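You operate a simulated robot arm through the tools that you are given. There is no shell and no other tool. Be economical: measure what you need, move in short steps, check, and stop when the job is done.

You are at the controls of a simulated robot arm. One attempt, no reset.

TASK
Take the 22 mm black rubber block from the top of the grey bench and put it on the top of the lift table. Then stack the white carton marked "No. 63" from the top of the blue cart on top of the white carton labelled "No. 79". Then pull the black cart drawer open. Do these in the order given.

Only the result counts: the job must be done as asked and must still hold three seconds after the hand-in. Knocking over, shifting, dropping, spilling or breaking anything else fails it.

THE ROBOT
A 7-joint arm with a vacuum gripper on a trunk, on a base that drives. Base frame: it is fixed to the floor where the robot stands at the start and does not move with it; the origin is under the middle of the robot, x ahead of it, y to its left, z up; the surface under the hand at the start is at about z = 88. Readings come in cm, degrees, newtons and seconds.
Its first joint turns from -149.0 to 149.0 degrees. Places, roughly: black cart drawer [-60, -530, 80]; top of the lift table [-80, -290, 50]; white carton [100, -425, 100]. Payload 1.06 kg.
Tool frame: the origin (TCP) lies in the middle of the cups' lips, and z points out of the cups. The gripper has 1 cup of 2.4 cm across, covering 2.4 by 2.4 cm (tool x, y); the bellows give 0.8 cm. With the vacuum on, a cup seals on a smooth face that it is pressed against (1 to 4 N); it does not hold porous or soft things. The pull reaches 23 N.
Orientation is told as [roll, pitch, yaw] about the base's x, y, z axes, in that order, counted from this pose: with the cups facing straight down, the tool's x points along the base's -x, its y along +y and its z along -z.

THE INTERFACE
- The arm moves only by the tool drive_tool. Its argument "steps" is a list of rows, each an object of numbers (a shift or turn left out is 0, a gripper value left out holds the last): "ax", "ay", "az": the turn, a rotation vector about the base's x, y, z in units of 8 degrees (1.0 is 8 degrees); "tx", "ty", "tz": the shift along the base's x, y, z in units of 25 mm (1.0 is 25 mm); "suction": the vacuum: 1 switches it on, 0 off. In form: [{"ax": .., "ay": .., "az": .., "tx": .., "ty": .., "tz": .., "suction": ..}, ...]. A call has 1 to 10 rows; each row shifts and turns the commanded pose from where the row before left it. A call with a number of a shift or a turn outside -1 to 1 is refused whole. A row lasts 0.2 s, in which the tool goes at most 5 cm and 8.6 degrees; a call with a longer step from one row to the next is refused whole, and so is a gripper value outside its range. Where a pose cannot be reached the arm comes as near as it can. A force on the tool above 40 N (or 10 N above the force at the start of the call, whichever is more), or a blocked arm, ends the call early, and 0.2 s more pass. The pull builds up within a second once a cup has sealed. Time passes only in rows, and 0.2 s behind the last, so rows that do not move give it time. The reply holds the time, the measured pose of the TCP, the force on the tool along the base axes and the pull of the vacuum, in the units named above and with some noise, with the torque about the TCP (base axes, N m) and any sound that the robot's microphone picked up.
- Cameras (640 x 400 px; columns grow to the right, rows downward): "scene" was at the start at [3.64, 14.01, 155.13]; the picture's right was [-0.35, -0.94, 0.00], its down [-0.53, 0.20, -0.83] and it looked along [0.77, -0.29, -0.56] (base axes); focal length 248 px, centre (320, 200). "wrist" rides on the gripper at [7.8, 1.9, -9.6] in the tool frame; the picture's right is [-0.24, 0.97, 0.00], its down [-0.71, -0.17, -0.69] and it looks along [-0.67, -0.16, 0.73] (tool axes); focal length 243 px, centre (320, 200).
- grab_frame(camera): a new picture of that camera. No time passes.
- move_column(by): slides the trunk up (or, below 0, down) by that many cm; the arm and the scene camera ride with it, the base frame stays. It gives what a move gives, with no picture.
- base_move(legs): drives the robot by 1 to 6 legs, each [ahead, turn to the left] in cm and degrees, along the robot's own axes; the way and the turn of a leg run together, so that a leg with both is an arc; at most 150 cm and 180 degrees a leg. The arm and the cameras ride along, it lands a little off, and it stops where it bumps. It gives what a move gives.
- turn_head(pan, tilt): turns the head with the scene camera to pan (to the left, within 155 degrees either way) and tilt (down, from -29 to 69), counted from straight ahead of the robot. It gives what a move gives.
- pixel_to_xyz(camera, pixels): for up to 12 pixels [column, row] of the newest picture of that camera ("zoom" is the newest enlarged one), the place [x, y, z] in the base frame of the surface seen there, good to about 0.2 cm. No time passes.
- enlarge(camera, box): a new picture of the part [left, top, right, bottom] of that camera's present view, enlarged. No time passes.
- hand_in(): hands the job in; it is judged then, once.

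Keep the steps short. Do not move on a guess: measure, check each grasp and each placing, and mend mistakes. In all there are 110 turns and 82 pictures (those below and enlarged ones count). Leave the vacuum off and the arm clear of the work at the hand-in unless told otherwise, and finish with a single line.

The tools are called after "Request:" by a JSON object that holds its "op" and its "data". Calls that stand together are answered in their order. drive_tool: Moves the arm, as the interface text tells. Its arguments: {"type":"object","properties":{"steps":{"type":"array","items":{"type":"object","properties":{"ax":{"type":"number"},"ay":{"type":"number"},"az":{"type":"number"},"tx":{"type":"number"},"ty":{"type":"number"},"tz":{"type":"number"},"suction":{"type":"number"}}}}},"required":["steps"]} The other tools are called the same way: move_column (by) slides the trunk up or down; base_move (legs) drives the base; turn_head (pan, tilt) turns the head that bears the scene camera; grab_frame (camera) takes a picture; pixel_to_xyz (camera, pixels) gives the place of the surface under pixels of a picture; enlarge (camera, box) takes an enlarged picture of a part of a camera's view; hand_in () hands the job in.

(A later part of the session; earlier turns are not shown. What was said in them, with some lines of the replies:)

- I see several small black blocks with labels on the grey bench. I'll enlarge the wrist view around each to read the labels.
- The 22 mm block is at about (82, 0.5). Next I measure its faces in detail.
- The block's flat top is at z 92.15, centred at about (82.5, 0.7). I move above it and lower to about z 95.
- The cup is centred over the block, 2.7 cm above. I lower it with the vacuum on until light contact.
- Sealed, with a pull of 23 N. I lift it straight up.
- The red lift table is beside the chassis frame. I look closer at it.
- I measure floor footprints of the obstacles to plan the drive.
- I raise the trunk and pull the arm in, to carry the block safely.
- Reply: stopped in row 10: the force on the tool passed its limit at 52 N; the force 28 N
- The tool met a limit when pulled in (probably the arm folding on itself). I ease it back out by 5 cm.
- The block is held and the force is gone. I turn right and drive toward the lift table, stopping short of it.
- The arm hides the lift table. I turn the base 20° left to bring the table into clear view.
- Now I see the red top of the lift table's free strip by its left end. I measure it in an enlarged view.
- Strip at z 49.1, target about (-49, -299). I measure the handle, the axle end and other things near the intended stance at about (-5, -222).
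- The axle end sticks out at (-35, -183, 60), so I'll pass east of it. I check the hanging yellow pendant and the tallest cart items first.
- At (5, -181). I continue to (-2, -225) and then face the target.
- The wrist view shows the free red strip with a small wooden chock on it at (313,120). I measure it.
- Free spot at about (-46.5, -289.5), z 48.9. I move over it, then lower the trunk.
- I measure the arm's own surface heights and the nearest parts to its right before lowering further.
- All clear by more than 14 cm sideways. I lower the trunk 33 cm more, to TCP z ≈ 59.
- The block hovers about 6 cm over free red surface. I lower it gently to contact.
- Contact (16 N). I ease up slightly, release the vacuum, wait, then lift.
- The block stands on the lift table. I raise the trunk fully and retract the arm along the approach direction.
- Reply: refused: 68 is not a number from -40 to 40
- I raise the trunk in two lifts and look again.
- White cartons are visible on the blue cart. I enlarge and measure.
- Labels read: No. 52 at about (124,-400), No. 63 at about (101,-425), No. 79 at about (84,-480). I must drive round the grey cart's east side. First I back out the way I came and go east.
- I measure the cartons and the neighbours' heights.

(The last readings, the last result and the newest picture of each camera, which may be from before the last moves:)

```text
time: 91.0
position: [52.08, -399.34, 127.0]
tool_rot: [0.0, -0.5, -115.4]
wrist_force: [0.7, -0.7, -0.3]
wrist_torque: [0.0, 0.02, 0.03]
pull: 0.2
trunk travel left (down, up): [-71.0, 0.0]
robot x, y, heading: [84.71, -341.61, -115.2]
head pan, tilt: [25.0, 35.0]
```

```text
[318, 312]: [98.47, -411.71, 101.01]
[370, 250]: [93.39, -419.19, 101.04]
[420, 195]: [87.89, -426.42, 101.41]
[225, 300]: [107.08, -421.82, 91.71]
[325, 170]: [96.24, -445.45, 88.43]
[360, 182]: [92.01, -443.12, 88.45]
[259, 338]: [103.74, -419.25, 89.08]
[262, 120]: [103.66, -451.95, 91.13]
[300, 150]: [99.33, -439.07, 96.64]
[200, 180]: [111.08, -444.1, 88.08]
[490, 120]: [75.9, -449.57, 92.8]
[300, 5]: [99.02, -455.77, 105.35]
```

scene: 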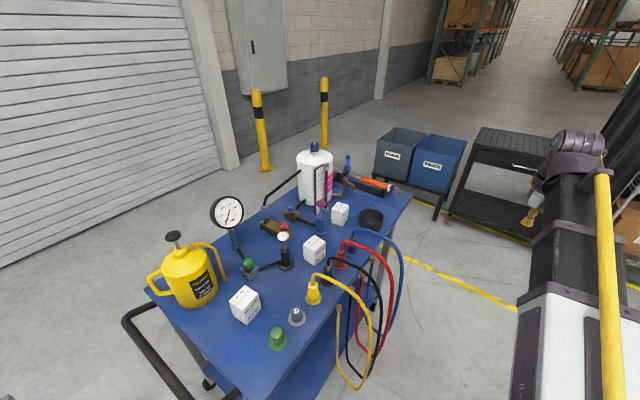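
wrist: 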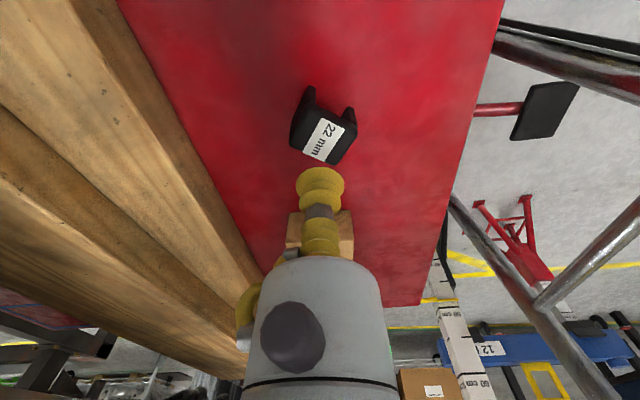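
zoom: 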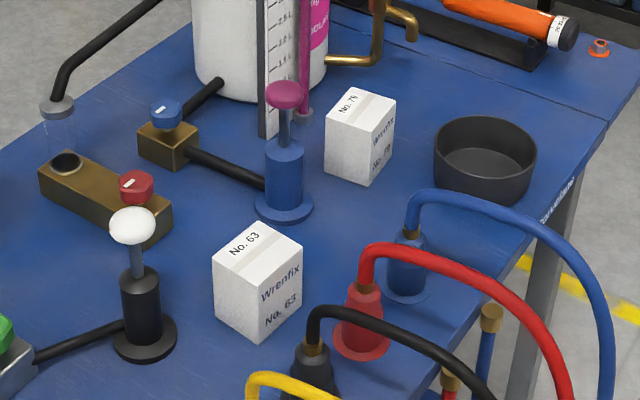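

Carton No. 63: top centre (103.8, -423.4), z 96.4, height 8.4. No. 79: top centre (92.2, -446.7), z 96.5. Neighbouring knobs reach z 105. I drive to about (42, -390), from where both are within reach.

Request:
{"op": "base_move", "data": {"legs": [[0, -16.6], [64.5, 0], [0, 93]]}}

Request:
{"op": "turn_head", "data": {"pan": -5, "tilt": 45}}

Request:
{"op": "grab_frame", "data": {"camera": "wrist"}}

```text
time: 99.6
position: [91.08, -435.69, 126.96]
tool_rot: [-0.1, -0.4, -37.0]
wrist_force: [-0.2, 1.2, 0.0]
wrist_torque: [0.03, 0.01, 0.02]
pull: 0.1
trunk travel left (down, up): [-71.0, 0.0]
robot x, y, heading: [41.82, -391.92, -37.2]
head pan, tilt: [25.0, 35.0]
```

```text
time: 100.5
position: [91.25, -435.71, 126.89]
tool_rot: [-0.1, -0.5, -37.0]
wrist_force: [-0.2, -0.7, 0.5]
wrist_torque: [0.0, 0.03, -0.04]
pull: 0.0
trunk travel left (down, up): [-71.0, 0.0]
robot x, y, heading: [41.21, -392.12, -37.1]
head pan, tilt: [-5.0, 45.0]
```

```text
48 pictures are left
```

wrist: 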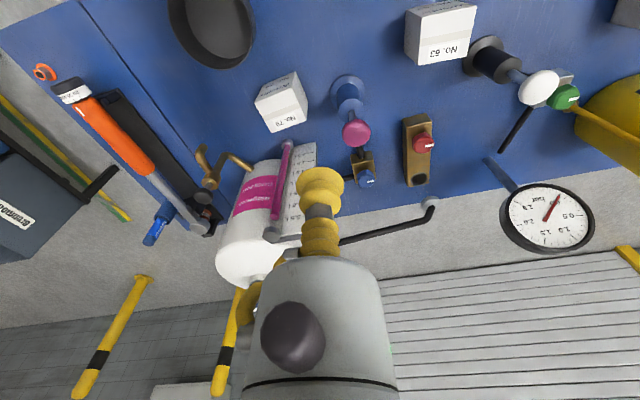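

Request:
{"op": "pixel_to_xyz", "data": {"camera": "wrist", "pixels": [[420, 40], [468, 35], [473, 8], [447, 22], [425, 60], [258, 104], [298, 78], [304, 97], [275, 93], [270, 118], [538, 88], [356, 132]]}}

Request:
{"op": "enlarge", "data": {"camera": "wrist", "box": [380, 0, 500, 75]}}

Request:
{"op": "pixel_to_xyz", "data": {"camera": "zoom", "pixels": [[155, 35], [130, 190], [220, 330], [455, 320], [505, 30], [470, 180], [300, 180], [150, 150], [160, 210]]}}

Request:
{"op": "enlarge", "data": {"camera": "wrist", "box": [240, 60, 320, 140]}}

```text
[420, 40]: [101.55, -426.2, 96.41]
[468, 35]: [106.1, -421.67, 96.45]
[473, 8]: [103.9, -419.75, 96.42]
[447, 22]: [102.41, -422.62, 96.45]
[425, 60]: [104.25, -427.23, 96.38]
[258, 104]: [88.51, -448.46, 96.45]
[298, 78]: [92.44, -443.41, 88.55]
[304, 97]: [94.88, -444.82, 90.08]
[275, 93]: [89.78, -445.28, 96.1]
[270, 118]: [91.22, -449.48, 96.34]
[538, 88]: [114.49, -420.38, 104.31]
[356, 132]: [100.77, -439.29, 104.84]
```

```text
5.33 times, centred on (440, 38) of wrist
```

zoom: 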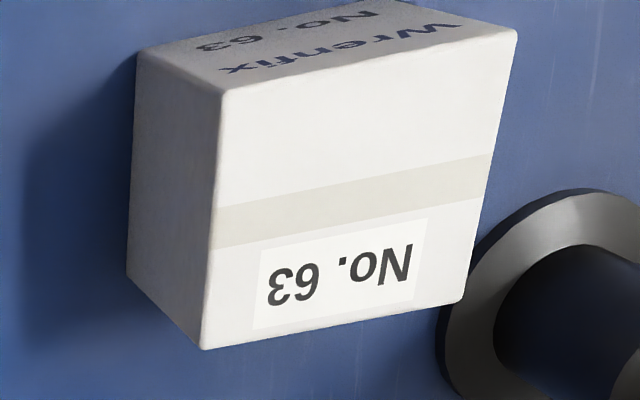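

```text
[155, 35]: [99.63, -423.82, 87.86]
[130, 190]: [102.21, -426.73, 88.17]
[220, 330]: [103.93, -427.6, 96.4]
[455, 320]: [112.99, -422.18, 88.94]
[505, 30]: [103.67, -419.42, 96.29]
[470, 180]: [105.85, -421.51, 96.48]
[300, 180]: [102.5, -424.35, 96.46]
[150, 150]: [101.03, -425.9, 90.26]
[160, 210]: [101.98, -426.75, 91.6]
```

```text
5.00 times, centred on (280, 100) of wrist
```

zoom: 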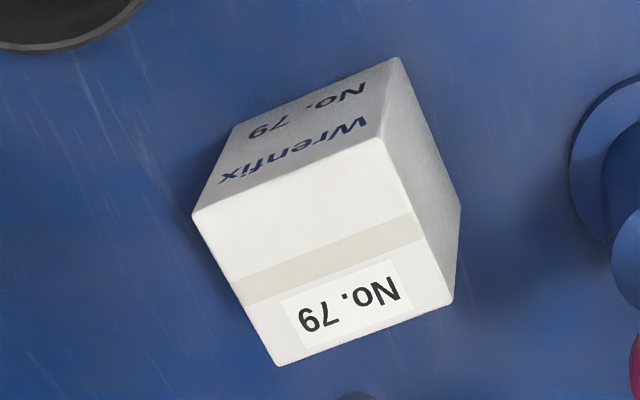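

Request:
{"op": "pixel_to_xyz", "data": {"camera": "zoom", "pixels": [[200, 215], [385, 143], [448, 300], [280, 358], [330, 250]]}}

Request:
{"op": "enlarge", "data": {"camera": "wrist", "box": [380, 0, 500, 75]}}

Request:
{"op": "pixel_to_xyz", "data": {"camera": "zoom", "pixels": [[227, 97], [508, 40], [456, 292], [210, 338], [340, 195], [340, 130]]}}

```text
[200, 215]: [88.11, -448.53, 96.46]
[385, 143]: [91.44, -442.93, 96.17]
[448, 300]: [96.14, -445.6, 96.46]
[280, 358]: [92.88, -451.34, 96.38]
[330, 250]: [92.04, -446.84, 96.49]
```

```text
5.33 times, centred on (440, 38) of wrist
```

zoom: 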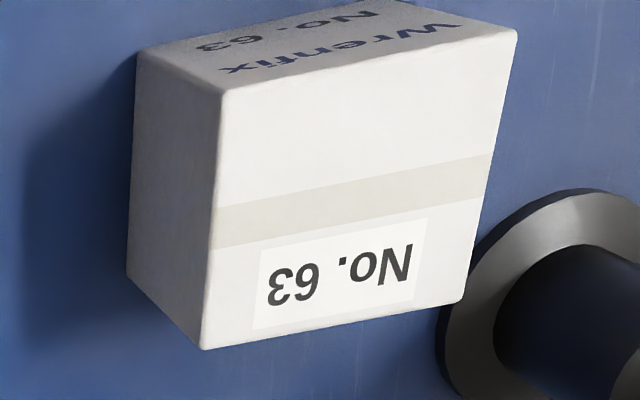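

```text
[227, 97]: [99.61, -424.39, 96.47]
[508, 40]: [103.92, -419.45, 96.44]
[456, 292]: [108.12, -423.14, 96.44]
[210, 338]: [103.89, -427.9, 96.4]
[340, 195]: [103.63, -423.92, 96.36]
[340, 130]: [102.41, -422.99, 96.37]
```

Centres: No. 63 (103.9, -423.7) with long side at about 49°; No. 79 (92.1, -447.1) with long side at about 59.5°. I move above No. 63 and partway down.

Request:
{"op": "drive_tool", "data": {"steps": [{"tx": 0.847, "ty": 0.8}, {"tx": 0.847, "ty": 0.8}, {"tx": 0.847, "ty": 0.8}, {"tx": 0.847, "ty": 0.8}, {"tx": 0.847, "ty": 0.8}, {"tx": 0.847, "ty": 0.8}, {"tz": -1}, {"tz": -1}, {"tz": -1}, {}]}}

Request:
{"op": "drive_tool", "data": {"steps": [{"tz": -1}, {"tz": -1}, {"tz": -1}, {"tz": -1}, {}]}}

Request:
{"op": "grab_frame", "data": {"camera": "wrist"}}

Request:
{"op": "grab_frame", "data": {"camera": "scene"}}

```text
time: 102.7
position: [103.8, -424.02, 119.34]
tool_rot: [-0.1, -0.5, -37.0]
wrist_force: [-0.2, -0.6, 0.1]
wrist_torque: [0.02, 0.03, 0.0]
pull: 0.0
trunk travel left (down, up): [-71.0, 0.0]
robot x, y, heading: [41.36, -392.26, -36.9]
head pan, tilt: [-5.0, 45.0]
```

```text
time: 103.9
position: [104.17, -423.87, 109.39]
tool_rot: [0.0, -0.5, -36.9]
wrist_force: [-0.1, 0.2, -0.2]
wrist_torque: [0.01, 0.04, 0.03]
pull: 0.0
trunk travel left (down, up): [-71.0, 0.0]
robot x, y, heading: [41.62, -392.11, -37.2]
head pan, tilt: [-5.0, 45.0]
```

```text
44 pictures are left
```

wrist: 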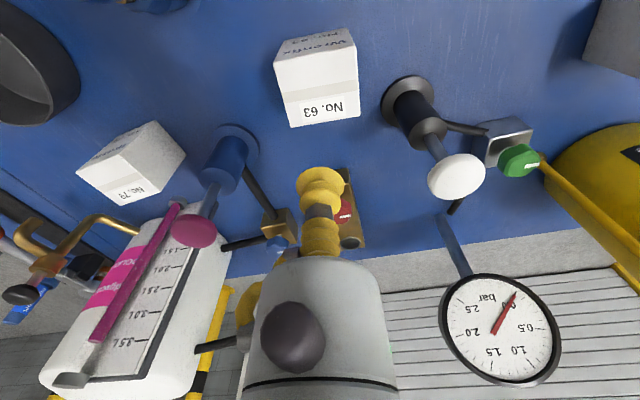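

```text
43 pictures are left
```

scene: 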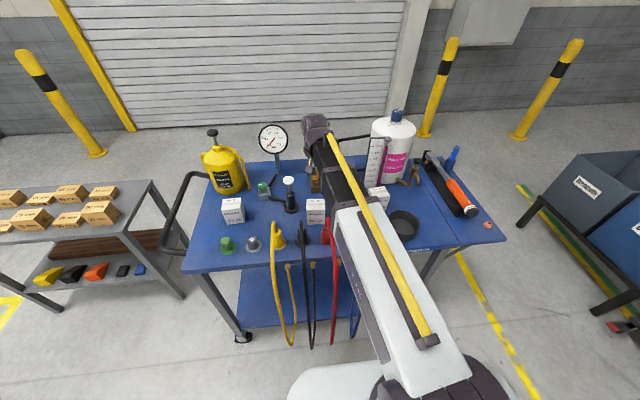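

Alignment is consistent. I lower to about 1.5 cm above the carton and check.

Request:
{"op": "drive_tool", "data": {"steps": [{"tz": -1}, {"tz": -1}, {"tz": -1}, {"tz": -0.9}, {"tz": -0.6}, {}]}}

Request:
{"op": "grab_frame", "data": {"camera": "wrist"}}

```text
time: 105.3
position: [103.95, -423.71, 98.2]
tool_rot: [0.0, -0.5, -37.0]
wrist_force: [-0.5, -0.6, -0.6]
wrist_torque: [0.03, -0.01, 0.01]
pull: 0.1
trunk travel left (down, up): [-71.0, 0.0]
robot x, y, heading: [41.63, -392.26, -37.2]
head pan, tilt: [-5.0, 45.0]
```

```text
42 pictures are left
```

wrist: 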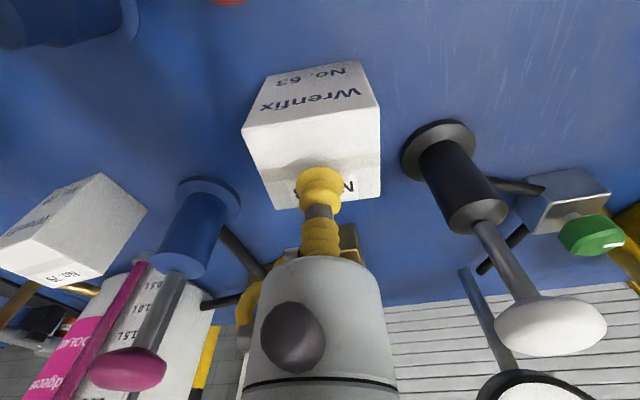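

Centred over No. 63. I press with the vacuum on.

Request:
{"op": "drive_tool", "data": {"steps": [{"tz": -0.4, "suction": 1}, {"tz": -0.3}, {"tz": -0.1}, {}, {}, {}]}}

```text
time: 106.7
position: [104.05, -423.6, 96.14]
tool_rot: [0.0, -0.6, -37.0]
wrist_force: [7.0, -0.8, 12.8]
wrist_torque: [0.01, -0.01, 0.02]
pull: 23.0
trunk travel left (down, up): [-71.0, 0.0]
robot x, y, heading: [41.4, -391.88, -37.0]
head pan, tilt: [-5.0, 45.0]
```

Sealed at 23 N. I lift slowly, then measure the tall bottle near No. 79.

Request:
{"op": "drive_tool", "data": {"steps": [{"tz": 0.3}, {"tz": 0.5}, {"tz": 0.9}, {"tz": 1}, {"tz": 1}, {"tz": 1}, {"tz": 1}, {"tz": 1}, {"tz": 1}, {"tz": 1}]}}

Request:
{"op": "drive_tool", "data": {"steps": [{"tz": 0.7}, {}]}}

Request:
{"op": "grab_frame", "data": {"camera": "wrist"}}

Request:
{"op": "pixel_to_xyz", "data": {"camera": "scene", "pixels": [[397, 117], [385, 125], [405, 130], [377, 140], [373, 160], [405, 180], [370, 185], [288, 180]]}}

```text
time: 108.9
position: [103.69, -423.65, 117.99]
tool_rot: [0.0, -0.5, -37.0]
wrist_force: [0.4, 0.4, -4.2]
wrist_torque: [-0.02, 0.0, -0.02]
pull: 22.6
trunk travel left (down, up): [-71.0, 0.0]
robot x, y, heading: [41.38, -391.87, -36.7]
head pan, tilt: [-5.0, 45.0]
```

```text
time: 109.5
position: [103.71, -423.65, 119.78]
tool_rot: [-0.1, -0.5, -37.0]
wrist_force: [-0.1, 0.5, -4.1]
wrist_torque: [0.02, 0.01, -0.01]
pull: 22.8
trunk travel left (down, up): [-71.0, 0.0]
robot x, y, heading: [41.21, -391.99, -37.0]
head pan, tilt: [-5.0, 45.0]
```

```text
41 pictures are left
```

wrist: 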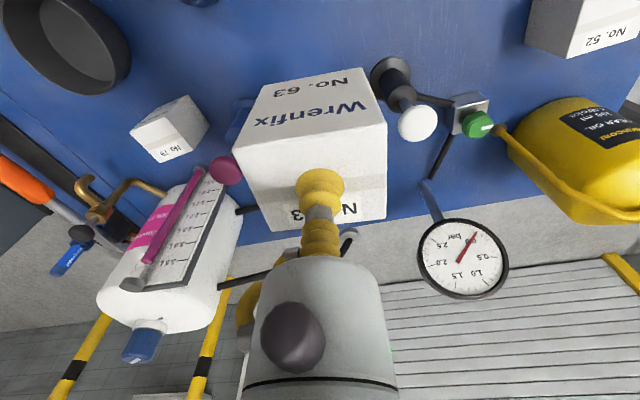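

```text
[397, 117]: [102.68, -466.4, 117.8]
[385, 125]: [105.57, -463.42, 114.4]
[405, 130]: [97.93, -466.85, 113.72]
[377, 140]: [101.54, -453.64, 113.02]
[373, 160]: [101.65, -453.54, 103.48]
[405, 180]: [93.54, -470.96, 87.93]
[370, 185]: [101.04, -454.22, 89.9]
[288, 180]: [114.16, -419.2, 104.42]
```

The carton hangs level with its bottom at z 111, above the knobs (105). I carry it over No. 79, turning it by 10.5°.

Request:
{"op": "drive_tool", "data": {"steps": [{"tx": -0.464, "ty": -0.938, "az": 0.33}, {"tx": -0.464, "ty": -0.938, "az": 0.33}, {"tx": -0.464, "ty": -0.938, "az": 0.33}, {"tx": -0.464, "ty": -0.938, "az": 0.32}, {"tx": -0.464, "ty": -0.938}, {"tx": -0.464, "ty": -0.938}, {"tx": -0.464, "ty": -0.938}, {"tx": -0.464, "ty": -0.938}, {"tx": -0.464, "ty": -0.938}, {"tx": -0.464, "ty": -0.938}]}}

Request:
{"op": "drive_tool", "data": {"steps": [{}, {}]}}

Request:
{"op": "grab_frame", "data": {"camera": "wrist"}}

Request:
{"op": "enlarge", "data": {"camera": "scene", "box": [300, 100, 460, 220]}}

```text
time: 111.7
position: [92.33, -447.23, 119.99]
tool_rot: [0.0, -0.5, -26.6]
wrist_force: [1.0, -0.2, -3.8]
wrist_torque: [-0.04, 0.04, 0.03]
pull: 23.6
trunk travel left (down, up): [-71.0, 0.0]
robot x, y, heading: [41.19, -392.1, -37.2]
head pan, tilt: [-5.0, 45.0]
```

```text
time: 112.3
position: [92.44, -447.17, 119.88]
tool_rot: [-0.1, -0.5, -26.5]
wrist_force: [0.7, -0.8, -3.3]
wrist_torque: [-0.02, 0.01, 0.0]
pull: 23.3
trunk travel left (down, up): [-71.0, 0.0]
robot x, y, heading: [41.31, -391.96, -36.9]
head pan, tilt: [-5.0, 45.0]
```

```text
40 pictures are left
```

wrist: 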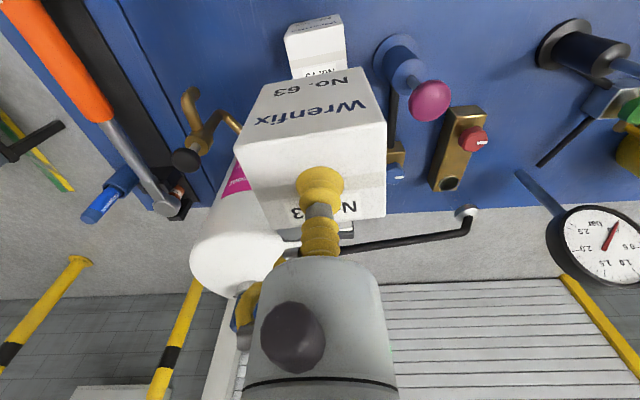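

```text
3.33 times, centred on (380, 160) of scene
```

zoom: 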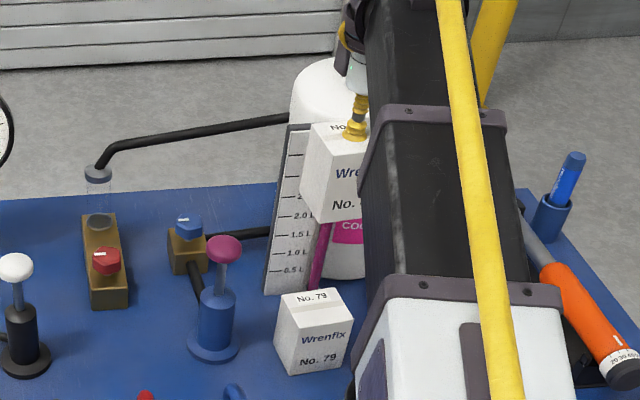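

Alignment looks right. I lower to about 1.5 cm above contact.

Request:
{"op": "drive_tool", "data": {"steps": [{"tx": -0.1, "tz": -0.9}, {"tz": -0.9}, {"tz": -0.9}, {"tz": -0.9}, {"tz": -0.9}, {"tz": -0.86}, {}]}}

Request:
{"op": "enlarge", "data": {"camera": "scene", "box": [330, 130, 430, 220]}}

Request:
{"op": "grab_frame", "data": {"camera": "wrist"}}

```text
time: 113.9
position: [92.07, -447.12, 106.35]
tool_rot: [-0.1, -0.5, -26.4]
wrist_force: [0.3, 0.2, -3.0]
wrist_torque: [0.01, -0.03, -0.02]
pull: 22.7
trunk travel left (down, up): [-71.0, 0.0]
robot x, y, heading: [41.29, -392.03, -37.0]
head pan, tilt: [-5.0, 45.0]
```

```text
4.44 times, centred on (380, 175) of scene
```

zoom: 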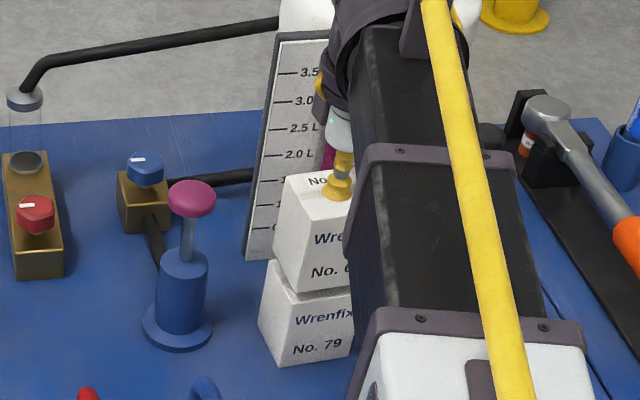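

```text
37 pictures are left
```

wrist: 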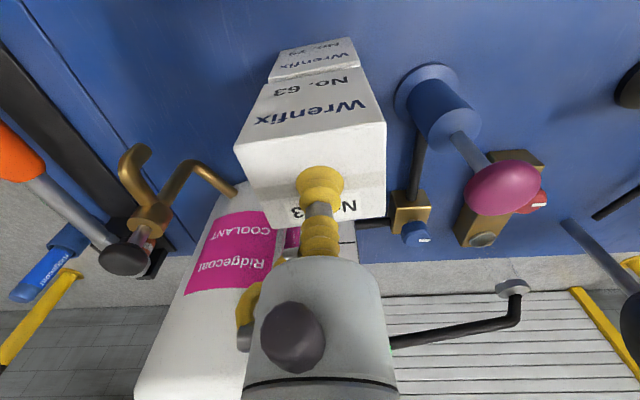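

Well aligned. I lower to contact.

Request:
{"op": "drive_tool", "data": {"steps": [{"tz": -0.3}, {"tz": -0.2}, {"tz": -0.08}, {}]}}

```text
time: 114.9
position: [92.02, -447.06, 105.03]
tool_rot: [-0.1, -0.6, -26.5]
wrist_force: [1.6, -3.1, 14.9]
wrist_torque: [0.02, 0.05, 0.04]
pull: 23.0
trunk travel left (down, up): [-71.0, 0.0]
robot x, y, heading: [41.34, -392.14, -37.2]
head pan, tilt: [-5.0, 45.0]
```

Contact. I ease off slightly and release.

Request:
{"op": "drive_tool", "data": {"steps": [{"tz": 0.06, "suction": 0}, {}, {}, {}, {}, {}]}}

Request:
{"op": "drive_tool", "data": {"steps": [{"tz": 0.15}, {"tz": 0.3}, {"tz": 0.6}, {"tz": 1}, {"tz": 1}, {"tz": 1}, {"tz": 1}, {"tz": 1}, {"tz": 1}, {"tz": 1}]}}

Request:
{"op": "grab_frame", "data": {"camera": "wrist"}}

Request:
{"op": "grab_frame", "data": {"camera": "scene"}}

```text
time: 116.3
position: [92.01, -447.14, 104.94]
tool_rot: [0.0, -0.5, -26.4]
wrist_force: [0.5, -0.2, -0.1]
wrist_torque: [-0.01, 0.01, 0.01]
pull: 0.0
trunk travel left (down, up): [-71.0, 0.0]
robot x, y, heading: [41.07, -391.71, -36.7]
head pan, tilt: [-5.0, 45.0]
```

```text
time: 118.5
position: [91.81, -447.29, 125.16]
tool_rot: [-0.1, -0.5, -26.6]
wrist_force: [0.7, -0.6, 0.1]
wrist_torque: [-0.02, 0.02, -0.01]
pull: 0.0
trunk travel left (down, up): [-71.0, 0.0]
robot x, y, heading: [41.29, -392.17, -36.9]
head pan, tilt: [-5.0, 45.0]
```

```text
36 pictures are left
```

wrist: 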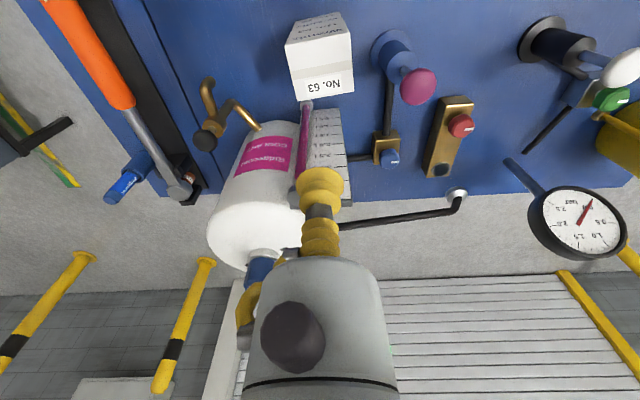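

```text
35 pictures are left
```

scene: 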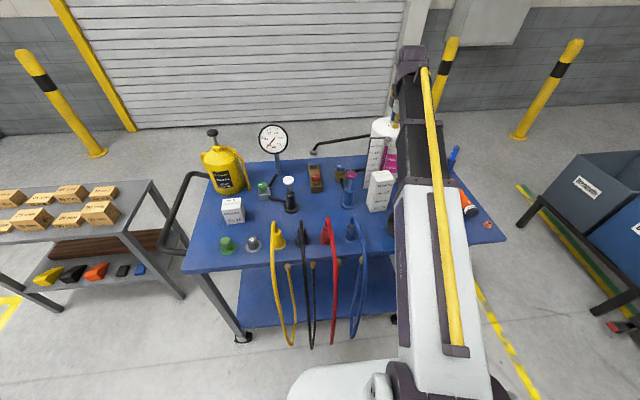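

Stacked, No. 63 on No. 79. Now I look at the black cart drawer.

Request:
{"op": "turn_head", "data": {"pan": -85, "tilt": 35}}

Request:
{"op": "grab_frame", "data": {"camera": "scene"}}

```text
time: 120.1
position: [91.92, -447.25, 124.93]
tool_rot: [0.0, -0.5, -26.5]
wrist_force: [-0.3, -0.1, 0.1]
wrist_torque: [0.01, -0.01, 0.0]
pull: 0.1
trunk travel left (down, up): [-71.0, 0.0]
robot x, y, heading: [41.32, -391.76, -37.1]
head pan, tilt: [-85.0, 35.0]
```

```text
34 pictures are left
```

scene: 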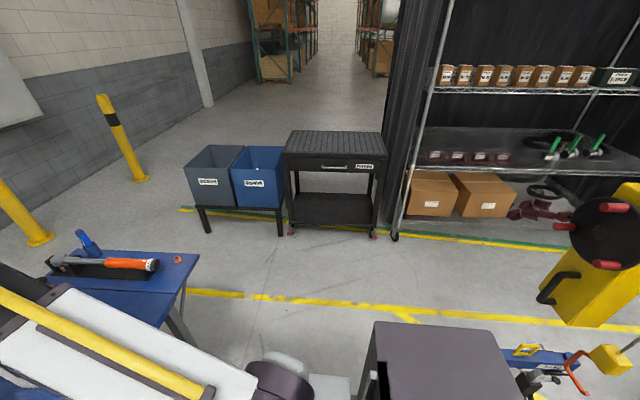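

The drawer face of the black cart is seen at (335,167). I enlarge and measure.

Request:
{"op": "enlarge", "data": {"camera": "scene", "box": [280, 120, 400, 240]}}

Request:
{"op": "pixel_to_xyz", "data": {"camera": "zoom", "pixels": [[50, 175], [380, 185], [210, 180], [160, 180], [210, 165], [300, 175], [210, 155], [210, 200], [50, 160], [385, 165], [60, 370], [335, 375]]}}

```text
3.33 times, centred on (340, 180) of scene
```

zoom: 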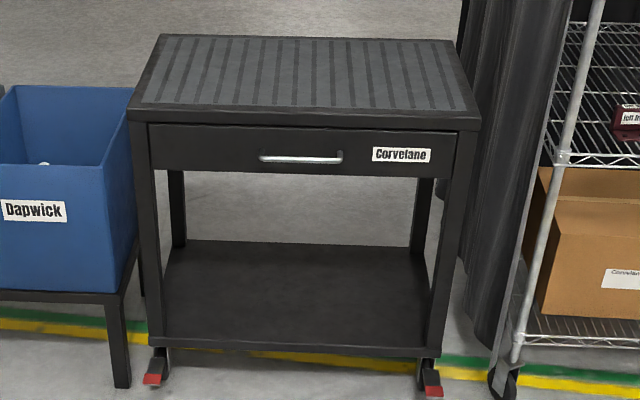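

```text
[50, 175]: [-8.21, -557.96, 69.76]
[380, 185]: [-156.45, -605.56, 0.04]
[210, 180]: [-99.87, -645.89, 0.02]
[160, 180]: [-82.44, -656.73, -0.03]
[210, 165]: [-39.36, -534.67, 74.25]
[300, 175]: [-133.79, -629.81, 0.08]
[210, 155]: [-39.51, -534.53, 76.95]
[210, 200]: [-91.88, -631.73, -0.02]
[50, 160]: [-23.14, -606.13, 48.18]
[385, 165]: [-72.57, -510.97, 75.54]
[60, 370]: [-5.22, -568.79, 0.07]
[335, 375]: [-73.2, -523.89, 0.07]
```

Request:
{"op": "pixel_to_xyz", "data": {"camera": "zoom", "pixels": [[165, 145], [240, 140], [240, 165], [350, 140], [365, 165], [440, 155], [300, 158], [265, 157], [340, 158], [300, 130], [400, 156], [300, 112]]}}

Request:
{"op": "enlarge", "data": {"camera": "scene", "box": [300, 155, 390, 185]}}

```text
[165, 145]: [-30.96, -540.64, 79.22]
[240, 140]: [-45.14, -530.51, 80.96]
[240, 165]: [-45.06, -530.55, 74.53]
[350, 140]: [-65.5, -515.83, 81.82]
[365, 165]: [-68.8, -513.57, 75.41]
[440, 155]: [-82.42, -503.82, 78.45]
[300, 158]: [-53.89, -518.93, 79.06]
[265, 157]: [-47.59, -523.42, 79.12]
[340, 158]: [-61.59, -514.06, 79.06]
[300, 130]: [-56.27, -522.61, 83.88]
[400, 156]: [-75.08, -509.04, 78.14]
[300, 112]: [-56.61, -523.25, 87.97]
```

```text
7.11 times, centred on (345, 170) of scene
```

zoom: 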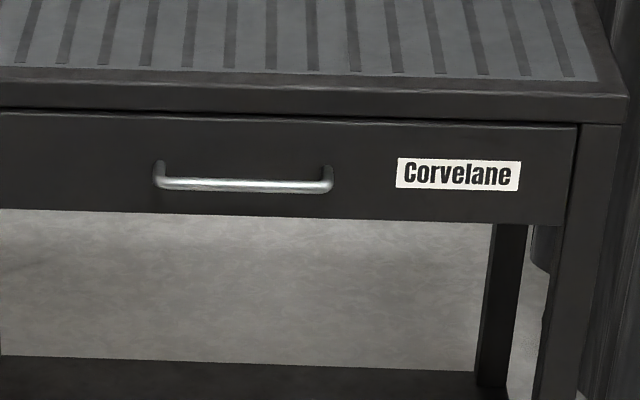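

Drawer front plane runs from (-31,-540.6) to (-82.4,-503.8), z about 73–84; outward normal about (0.58, 0.81). The gap between handle and label, near (-65.7,-515.8,79), is free for the cup. I check the rack, pendant and my own gripper's dimensions.

Request:
{"op": "pixel_to_xyz", "data": {"camera": "scene", "pixels": [[395, 237], [437, 100], [410, 180], [600, 235], [560, 280], [600, 360], [525, 360], [395, 120], [290, 234], [373, 236], [270, 160]]}}

Request:
{"op": "pixel_to_xyz", "data": {"camera": "wrist", "pixels": [[320, 178], [320, 215], [320, 250], [315, 268], [270, 285], [375, 290], [245, 290], [290, 335]]}}

```text
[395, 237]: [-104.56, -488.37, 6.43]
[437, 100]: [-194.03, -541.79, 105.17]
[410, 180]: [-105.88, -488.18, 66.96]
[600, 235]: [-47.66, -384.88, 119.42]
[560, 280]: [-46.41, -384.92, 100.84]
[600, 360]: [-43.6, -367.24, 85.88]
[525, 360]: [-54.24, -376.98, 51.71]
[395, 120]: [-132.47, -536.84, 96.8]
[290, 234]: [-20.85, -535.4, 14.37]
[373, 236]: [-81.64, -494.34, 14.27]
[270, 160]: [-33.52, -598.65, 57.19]
```

```text
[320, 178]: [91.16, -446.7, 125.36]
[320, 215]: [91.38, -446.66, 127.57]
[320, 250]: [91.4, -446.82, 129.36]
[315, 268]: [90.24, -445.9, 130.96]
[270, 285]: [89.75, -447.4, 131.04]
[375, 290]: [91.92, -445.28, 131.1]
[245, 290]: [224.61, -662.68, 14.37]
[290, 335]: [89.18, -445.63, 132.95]
```

The bellows are about 6 cm long and the handle protrudes 4.4 cm, so a horizontal cup fits beside the handle. I drive to about (7, -414) facing the drawer squarely.

Request:
{"op": "base_move", "data": {"legs": [[0, -110], [41, 0], [0, 21.5]]}}

```text
time: 128.4
position: [-47.06, -467.51, 125.11]
tool_rot: [-0.1, -0.6, -114.4]
wrist_force: [-0.4, 0.5, 0.5]
wrist_torque: [-0.01, -0.01, 0.01]
pull: 0.1
trunk travel left (down, up): [-71.0, 0.0]
robot x, y, heading: [5.97, -414.94, -125.1]
head pan, tilt: [-85.0, 35.0]
```

Robot well lined up. I centre the tool in front of the robot and square its yaw.

Request:
{"op": "drive_tool", "data": {"steps": [{"tx": 0.707, "ty": -0.507, "az": -0.233}, {"tx": 0.707, "ty": -0.507, "az": -0.233}, {"tx": 0.707, "ty": -0.507, "az": -0.233}, {"tx": 0.707, "ty": -0.507, "az": -0.233}, {"tx": 0.707, "ty": -0.507, "az": -0.233}, {"tx": 0.707, "ty": -0.507, "az": -0.233}, {}]}}

Request:
{"op": "drive_tool", "data": {"steps": [{"ax": -0.762, "ay": 0.546, "tx": -0.388, "ty": -0.542, "tz": 0.4}, {"ax": -0.762, "ay": 0.546, "tx": -0.388, "ty": -0.542, "tz": 0.4}, {"ax": -0.762, "ay": 0.546, "tx": -0.388, "ty": -0.542, "tz": 0.4}, {"ax": -0.762, "ay": 0.546, "tx": -0.388, "ty": -0.542, "tz": 0.4}, {"ax": -0.762, "ay": 0.546, "tx": -0.388, "ty": -0.542, "tz": 0.4}, {"ax": -0.762, "ay": 0.546, "tx": -0.388, "ty": -0.542, "tz": 0.4}, {}]}}

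```text
time: 130.0
position: [-36.53, -475.26, 124.94]
tool_rot: [-0.2, -0.4, -125.8]
wrist_force: [-0.5, 0.6, 0.1]
wrist_torque: [-0.03, 0.01, -0.03]
pull: 0.2
trunk travel left (down, up): [-71.0, 0.0]
robot x, y, heading: [6.41, -415.19, -124.8]
head pan, tilt: [-85.0, 35.0]
```

```text
time: 131.6
position: [-42.19, -483.38, 131.01]
tool_rot: [-0.1, -45.6, -125.6]
wrist_force: [-0.2, -0.1, -0.3]
wrist_torque: [-0.01, -0.02, 0.0]
pull: 0.0
trunk travel left (down, up): [-71.0, 0.0]
robot x, y, heading: [6.53, -415.2, -124.8]
head pan, tilt: [-85.0, 35.0]
```

Halfway tilted, tracking well. I continue to horizontal.

Request:
{"op": "drive_tool", "data": {"steps": [{"ax": -0.752, "ay": 0.539, "tx": -0.388, "ty": -0.542, "tz": 0.4}, {"ax": -0.752, "ay": 0.539, "tx": -0.388, "ty": -0.542, "tz": 0.4}, {"ax": -0.752, "ay": 0.539, "tx": -0.388, "ty": -0.542, "tz": 0.4}, {"ax": -0.752, "ay": 0.539, "tx": -0.388, "ty": -0.542, "tz": 0.4}, {"ax": -0.752, "ay": 0.539, "tx": -0.388, "ty": -0.542, "tz": 0.4}, {"ax": -0.752, "ay": 0.539, "tx": -0.388, "ty": -0.542, "tz": 0.4}, {}]}}

Request:
{"op": "turn_head", "data": {"pan": -12, "tilt": 35}}

Request:
{"op": "grab_frame", "data": {"camera": "scene"}}

Request:
{"op": "grab_frame", "data": {"camera": "wrist"}}

```text
time: 133.2
position: [-48.45, -491.62, 137.03]
tool_rot: [167.0, -89.9, 67.4]
wrist_force: [0.8, -0.6, 0.6]
wrist_torque: [0.0, 0.01, 0.02]
pull: 0.0
trunk travel left (down, up): [-71.0, 0.0]
robot x, y, heading: [6.82, -415.41, -124.8]
head pan, tilt: [-85.0, 35.0]
```

```text
time: 134.6
position: [-48.3, -491.65, 137.09]
tool_rot: [14.1, -90.0, -139.7]
wrist_force: [-1.0, -0.2, 0.0]
wrist_torque: [-0.01, -0.01, 0.0]
pull: 0.0
trunk travel left (down, up): [-71.0, 0.0]
robot x, y, heading: [6.01, -415.23, -124.7]
head pan, tilt: [-12.0, 35.0]
```

```text
31 pictures are left
```

scene: 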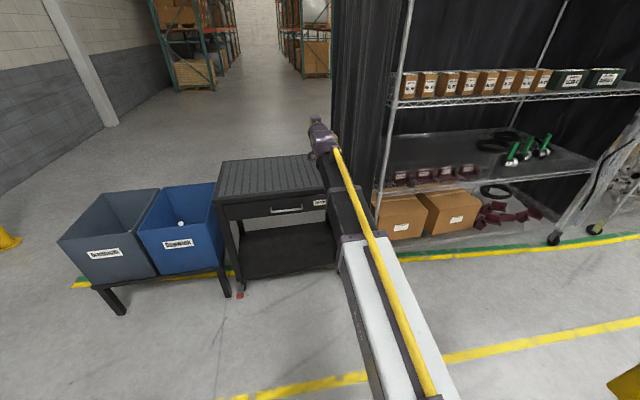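

```text
30 pictures are left
```

wrist: 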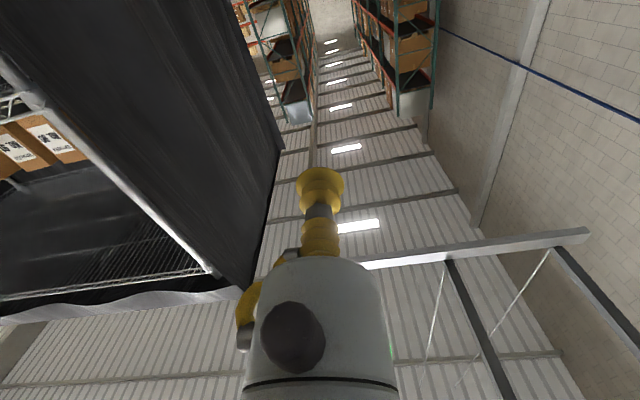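

The tool is horizontal, 30 cm before the drawer. I lower the trunk to bring it to z ≈ 79.

Request:
{"op": "move_column", "data": {"by": -38}}

Request:
{"op": "move_column", "data": {"by": -20}}

Request:
{"op": "grab_frame", "data": {"camera": "scene"}}

Request:
{"op": "enlarge", "data": {"camera": "scene", "box": [200, 150, 400, 290]}}

Request:
{"op": "grab_frame", "data": {"camera": "wrist"}}

```text
time: 138.3
position: [-48.27, -491.59, 99.14]
tool_rot: [15.8, -90.1, -141.5]
wrist_force: [0.4, 0.6, -0.1]
wrist_torque: [0.0, 0.02, 0.01]
pull: 0.0
trunk travel left (down, up): [-33.0, 38.0]
robot x, y, heading: [6.21, -415.18, -124.7]
head pan, tilt: [-12.0, 35.0]
```

```text
time: 140.5
position: [-48.27, -491.62, 79.15]
tool_rot: [13.7, -90.0, -139.2]
wrist_force: [-0.6, 0.3, -0.3]
wrist_torque: [-0.02, 0.0, -0.01]
pull: 0.2
trunk travel left (down, up): [-13.0, 58.0]
robot x, y, heading: [6.47, -414.71, -125.2]
head pan, tilt: [-12.0, 35.0]
```

```text
29 pictures are left
```

scene: 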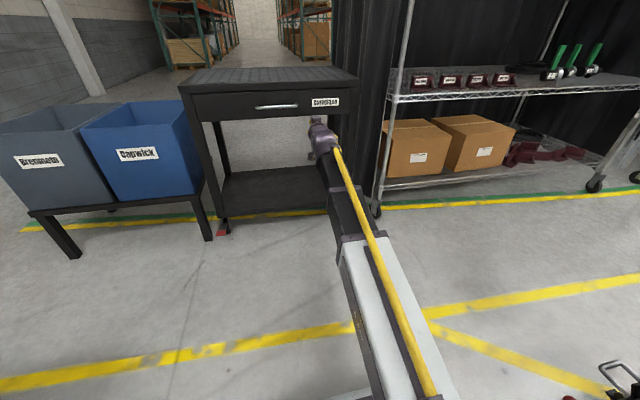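

```text
2.86 times, centred on (300, 220) of scene
```

zoom: 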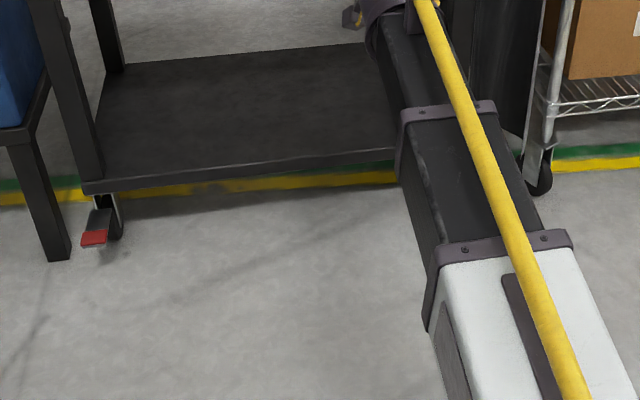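

```text
27 pictures are left
```

wrist: 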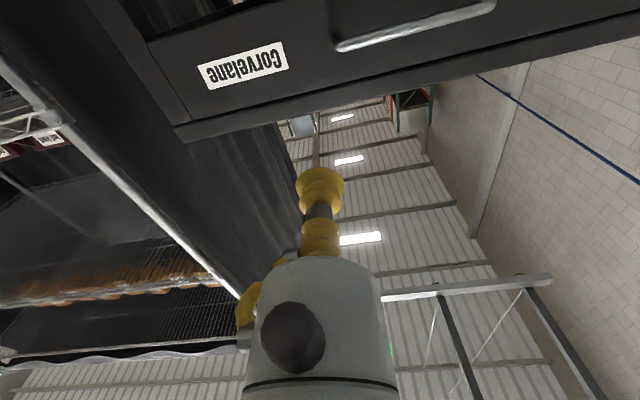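

I measure the drawer face precisely from the closer wrist view.

Request:
{"op": "pixel_to_xyz", "data": {"camera": "wrist", "pixels": [[312, 60], [310, 30], [312, 75], [200, 60], [500, 40], [338, 42], [492, 8], [287, 55], [318, 50], [320, 95], [160, 60], [415, 28]]}}

```text
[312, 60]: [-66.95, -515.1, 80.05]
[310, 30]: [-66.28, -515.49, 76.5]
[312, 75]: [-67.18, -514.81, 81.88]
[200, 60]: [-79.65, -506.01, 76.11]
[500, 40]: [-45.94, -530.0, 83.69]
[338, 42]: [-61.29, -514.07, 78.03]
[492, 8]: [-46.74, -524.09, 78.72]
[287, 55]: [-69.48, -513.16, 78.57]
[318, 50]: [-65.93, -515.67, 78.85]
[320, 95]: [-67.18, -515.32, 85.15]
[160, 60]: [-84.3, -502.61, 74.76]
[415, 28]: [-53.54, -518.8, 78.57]
```

Face point (-65.7,-515.8,79) confirmed; the tool axis is square to it. I drive 22 cm ahead.

Request:
{"op": "base_move", "data": {"legs": [[22, 0]]}}

Request:
{"op": "grab_frame", "data": {"camera": "wrist"}}

Request:
{"op": "pixel_to_xyz", "data": {"camera": "wrist", "pixels": [[320, 140], [310, 120], [320, 100], [320, 80], [330, 110], [280, 110], [340, 160]]}}

```text
time: 142.2
position: [-61.57, -509.45, 79.12]
tool_rot: [13.4, -90.1, -139.5]
wrist_force: [-0.3, -0.4, -0.2]
wrist_torque: [0.05, 0.03, -0.01]
pull: 0.2
trunk travel left (down, up): [-13.0, 58.0]
robot x, y, heading: [-6.36, -433.06, -125.2]
head pan, tilt: [-12.0, 35.0]
```

```text
26 pictures are left
```

wrist: 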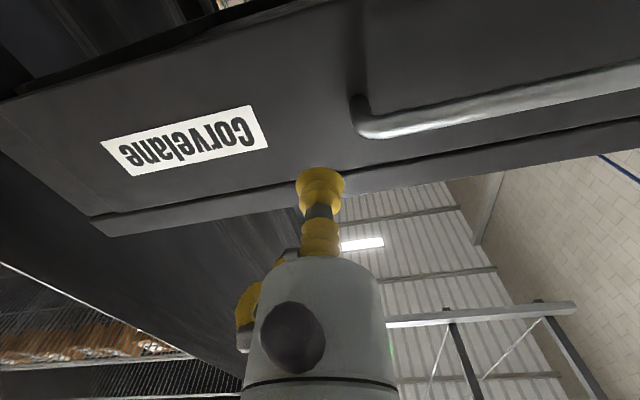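

```text
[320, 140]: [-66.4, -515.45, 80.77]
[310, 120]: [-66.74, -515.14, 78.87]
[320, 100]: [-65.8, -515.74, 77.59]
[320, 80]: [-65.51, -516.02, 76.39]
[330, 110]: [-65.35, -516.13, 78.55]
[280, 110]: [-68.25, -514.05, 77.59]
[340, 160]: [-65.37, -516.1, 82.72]
```

7.5 cm to go. I advance along the face normal with the vacuum on.

Request:
{"op": "drive_tool", "data": {"steps": [{"tx": -0.464, "ty": -0.652, "suction": 1}, {"tx": -0.464, "ty": -0.652}, {"tx": -0.464, "ty": -0.652}, {"tx": -0.232, "ty": -0.326}, {"tx": -0.058, "ty": -0.082}, {}, {}]}}

```text
time: 143.8
position: [-65.57, -515.47, 78.94]
tool_rot: [9.9, -90.1, -135.8]
wrist_force: [0.6, 0.9, 0.6]
wrist_torque: [0.01, 0.01, 0.0]
pull: 0.2
trunk travel left (down, up): [-13.0, 58.0]
robot x, y, heading: [-6.44, -433.06, -125.4]
head pan, tilt: [-12.0, 35.0]
```

Request:
{"op": "drive_tool", "data": {"steps": [{"tx": -0.07, "ty": -0.098}, {"tx": -0.046, "ty": -0.065}, {}, {}, {}]}}

```text
time: 145.0
position: [-65.94, -515.92, 79.01]
tool_rot: [9.6, -89.9, -135.6]
wrist_force: [7.8, 8.9, -6.5]
wrist_torque: [-0.07, 0.01, 0.09]
pull: 22.9
trunk travel left (down, up): [-13.0, 58.0]
robot x, y, heading: [-6.96, -433.24, -125.4]
head pan, tilt: [-12.0, 35.0]
```

Sealed on the drawer face. I pull slowly backward along the normal.

Request:
{"op": "drive_tool", "data": {"steps": [{"tx": 0.07, "ty": 0.098}, {"tx": 0.116, "ty": 0.163}, {"tx": 0.174, "ty": 0.245}, {"tx": 0.174, "ty": 0.245}, {"tx": 0.174, "ty": 0.245}, {"tx": 0.174, "ty": 0.245}, {"tx": 0.174, "ty": 0.245}, {"tx": 0.174, "ty": 0.245}]}}

```text
time: 146.8
position: [-62.96, -511.55, 78.99]
tool_rot: [-18.6, -90.0, -107.3]
wrist_force: [8.2, -5.6, -1.1]
wrist_torque: [-0.09, -0.04, -0.05]
pull: 22.3
trunk travel left (down, up): [-13.0, 58.0]
robot x, y, heading: [-6.08, -433.69, -125.2]
head pan, tilt: [-12.0, 35.0]
```

The drawer moved about 5 cm and the seal holds, but there's a 10 N sideways force. I look.

Request:
{"op": "enlarge", "data": {"camera": "scene", "box": [160, 50, 400, 200]}}

Request:
{"op": "grab_frame", "data": {"camera": "wrist"}}

Request:
{"op": "pixel_to_xyz", "data": {"camera": "wrist", "pixels": [[150, 150], [280, 100], [420, 80], [500, 120], [230, 150], [280, 140], [330, 60]]}}

```text
2.67 times, centred on (280, 125) of scene
```

zoom: 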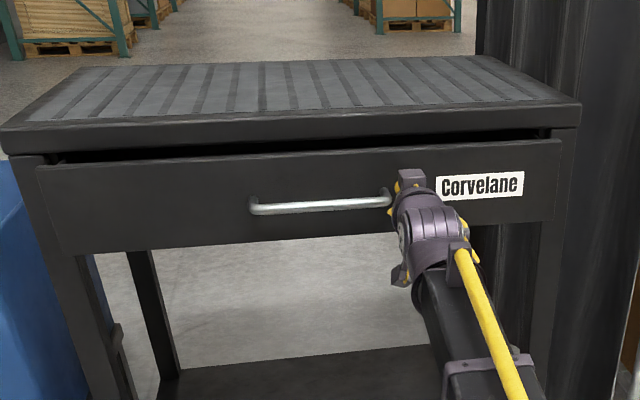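

```text
24 pictures are left
```

wrist: 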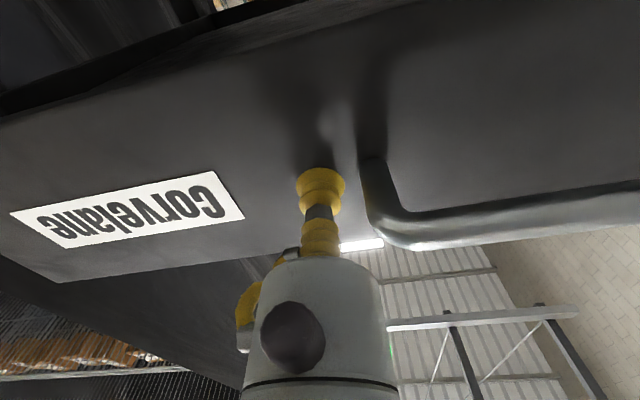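

```text
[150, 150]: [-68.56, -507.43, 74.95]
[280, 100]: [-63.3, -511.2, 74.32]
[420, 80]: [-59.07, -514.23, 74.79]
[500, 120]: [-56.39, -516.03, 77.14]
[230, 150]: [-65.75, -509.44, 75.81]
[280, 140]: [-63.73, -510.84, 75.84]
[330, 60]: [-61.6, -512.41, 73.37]
```

The drawer is 5 cm open and running parallel. I relieve the sideways force slightly and keep pulling.

Request:
{"op": "drive_tool", "data": {"steps": [{"tx": 0.06, "ty": -0.04}, {"tx": 0.174, "ty": 0.245}, {"tx": 0.231, "ty": 0.327}, {"tx": 0.231, "ty": 0.327}, {"tx": 0.231, "ty": 0.327}, {"tx": 0.231, "ty": 0.327}, {"tx": 0.231, "ty": 0.327}, {"tx": 0.231, "ty": 0.327}]}}

```text
time: 148.6
position: [-59.03, -505.93, 78.91]
tool_rot: [14.6, -89.9, -140.7]
wrist_force: [-5.1, 5.2, -3.1]
wrist_torque: [0.04, 0.1, 0.0]
pull: 23.2
trunk travel left (down, up): [-13.0, 58.0]
robot x, y, heading: [-6.65, -433.3, -125.4]
head pan, tilt: [-12.0, 35.0]
```

Request:
{"op": "drive_tool", "data": {"steps": [{"tx": -0.025, "ty": 0.018}, {"tx": 0.231, "ty": 0.327}, {"tx": 0.231, "ty": 0.327}, {"tx": 0.231, "ty": 0.327}, {"tx": 0.231, "ty": 0.327}, {"tx": 0.231, "ty": 0.327}, {"tx": 0.231, "ty": 0.327}, {"tx": 0.231, "ty": 0.327}, {"tx": 0.231, "ty": 0.327}]}}

```text
time: 150.6
position: [-54.3, -499.31, 79.17]
tool_rot: [-18.9, -89.9, -107.2]
wrist_force: [7.1, -5.5, -9.1]
wrist_torque: [-0.04, 0.07, -0.03]
pull: 23.0
trunk travel left (down, up): [-13.0, 58.0]
robot x, y, heading: [-6.44, -433.5, -125.4]
head pan, tilt: [-12.0, 35.0]
```

Request:
{"op": "grab_frame", "data": {"camera": "scene"}}

Request:
{"op": "enlarge", "data": {"camera": "scene", "box": [160, 50, 400, 200]}}

```text
23 pictures are left
```

scene: 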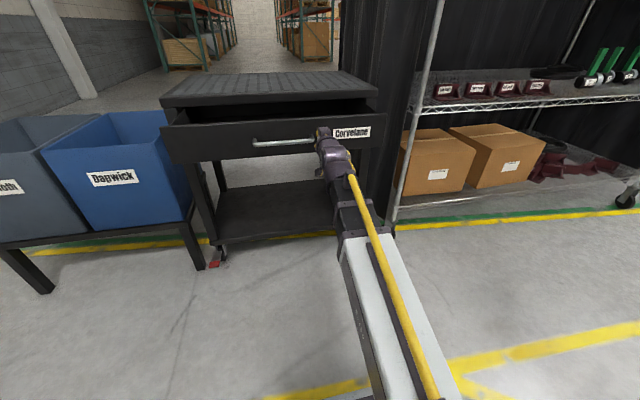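

```text
2.67 times, centred on (280, 125) of scene
```

zoom: 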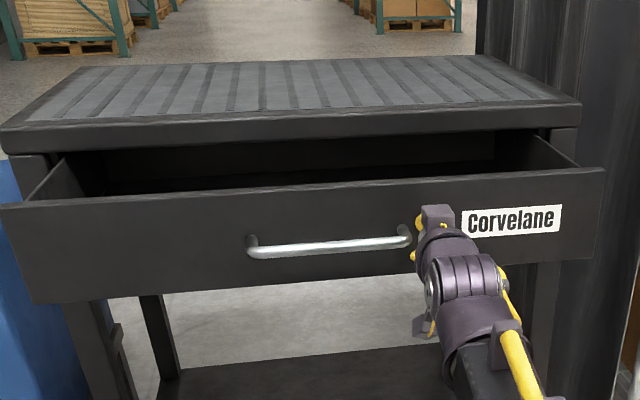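

Drawer is 20 cm open. I pull a few centimetres more, watching for an end stop.

Request:
{"op": "drive_tool", "data": {"steps": [{"tx": 0.025, "ty": -0.018, "tz": -0.03}, {"tx": 0.231, "ty": 0.327}, {"tx": 0.231, "ty": 0.327}, {"tx": 0.231, "ty": 0.327}, {"tx": 0.231, "ty": 0.327}, {"tx": 0.231, "ty": 0.327}, {}]}}

```text
time: 152.2
position: [-51.37, -495.14, 79.12]
tool_rot: [169.2, -89.9, 64.7]
wrist_force: [-2.9, 3.1, 12.4]
wrist_torque: [0.13, -0.07, 0.02]
pull: 23.0
trunk travel left (down, up): [-13.0, 58.0]
robot x, y, heading: [-6.2, -433.51, -125.1]
head pan, tilt: [-12.0, 35.0]
```

Open about 25 cm. I release, wait, and back the cup straight off.

Request:
{"op": "drive_tool", "data": {"steps": [{"suction": 0}, {}, {}, {}, {}]}}

Request:
{"op": "drive_tool", "data": {"steps": [{"tx": 0.116, "ty": 0.163}, {"tx": 0.231, "ty": 0.327}, {"tx": 0.231, "ty": 0.327}, {"tx": 0.231, "ty": 0.327}, {"tx": 0.231, "ty": 0.327}, {}]}}

Request:
{"op": "base_move", "data": {"legs": [[-20, 0]]}}

Request:
{"op": "grab_frame", "data": {"camera": "scene"}}

Request:
{"op": "pixel_to_xyz", "data": {"camera": "scene", "pixels": [[230, 125], [290, 125], [250, 150]]}}

```text
time: 153.4
position: [-51.35, -495.26, 78.94]
tool_rot: [15.1, -90.0, -141.1]
wrist_force: [0.2, -0.3, -0.1]
wrist_torque: [0.0, -0.03, 0.0]
pull: 0.1
trunk travel left (down, up): [-13.0, 58.0]
robot x, y, heading: [-6.25, -433.42, -125.3]
head pan, tilt: [-12.0, 35.0]
```

```text
time: 154.8
position: [-48.76, -491.65, 79.11]
tool_rot: [20.1, -89.8, -146.1]
wrist_force: [0.5, -0.2, -0.6]
wrist_torque: [-0.01, -0.01, -0.01]
pull: 0.1
trunk travel left (down, up): [-13.0, 58.0]
robot x, y, heading: [-6.46, -433.49, -125.6]
head pan, tilt: [-12.0, 35.0]
```

```text
time: 156.4
position: [-36.78, -475.02, 78.94]
tool_rot: [17.6, -90.1, -143.4]
wrist_force: [0.4, -0.5, 0.4]
wrist_torque: [0.03, -0.01, -0.02]
pull: 0.0
trunk travel left (down, up): [-13.0, 58.0]
robot x, y, heading: [5.3, -416.33, -125.2]
head pan, tilt: [-12.0, 35.0]
```

```text
21 pictures are left
```

scene: 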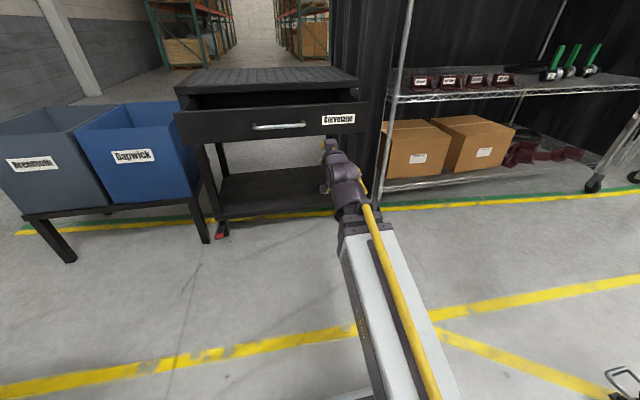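

```text
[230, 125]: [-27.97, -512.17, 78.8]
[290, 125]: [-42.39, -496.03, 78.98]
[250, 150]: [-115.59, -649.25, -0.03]
```

The drawer stays open. I check the stack and the block one last time.

Request:
{"op": "turn_head", "data": {"pan": 105, "tilt": 10}}

Request:
{"op": "enlarge", "data": {"camera": "scene", "box": [200, 80, 440, 260]}}

Request:
{"op": "turn_head", "data": {"pan": -123, "tilt": 25}}

Request:
{"op": "enlarge", "data": {"camera": "scene", "box": [200, 100, 440, 280]}}

```text
time: 158.3
position: [-36.97, -474.93, 78.95]
tool_rot: [18.3, -90.0, -144.3]
wrist_force: [0.2, 0.0, 0.1]
wrist_torque: [0.02, 0.0, -0.02]
pull: 0.0
trunk travel left (down, up): [-13.0, 58.0]
robot x, y, heading: [5.12, -416.55, -125.6]
head pan, tilt: [105.0, 10.0]
```

```text
2.22 times, centred on (320, 170) of scene
```

zoom: 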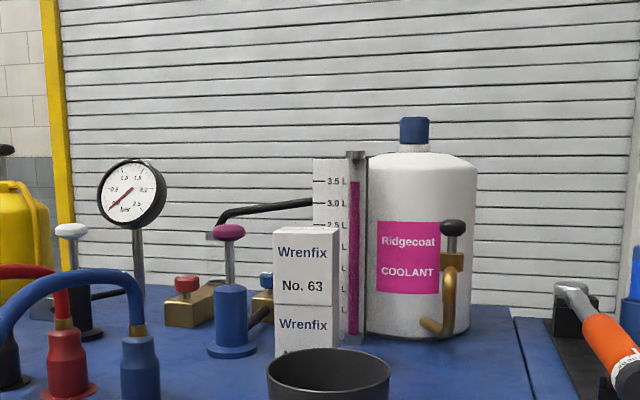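

```text
time: 161.6
position: [-36.93, -474.96, 79.04]
tool_rot: [19.1, -90.0, -145.0]
wrist_force: [-0.3, -0.3, 0.2]
wrist_torque: [0.01, 0.0, 0.0]
pull: 0.0
trunk travel left (down, up): [-13.0, 58.0]
robot x, y, heading: [5.5, -416.99, -125.3]
head pan, tilt: [-123.0, 25.0]
```

```text
2.22 times, centred on (320, 190) of scene
```

zoom: 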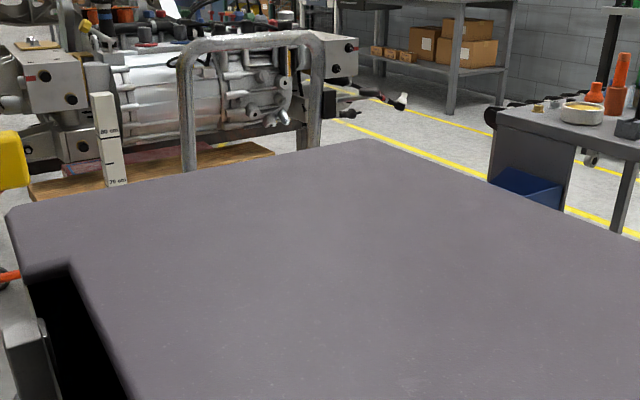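

The stack is neat, the block was last seen standing on the lift table and nothing has gone near it since, the drawer is open, and the vacuum is off with the arm clear. I hand in.

Request:
{"op": "hand_in", "data": {}}

```text
The job is handed in.
```

The 22 mm block is on the lift table, carton No. 63 is stacked on No. 79, and the black cart drawer is open about 25 cm; the job is handed in.
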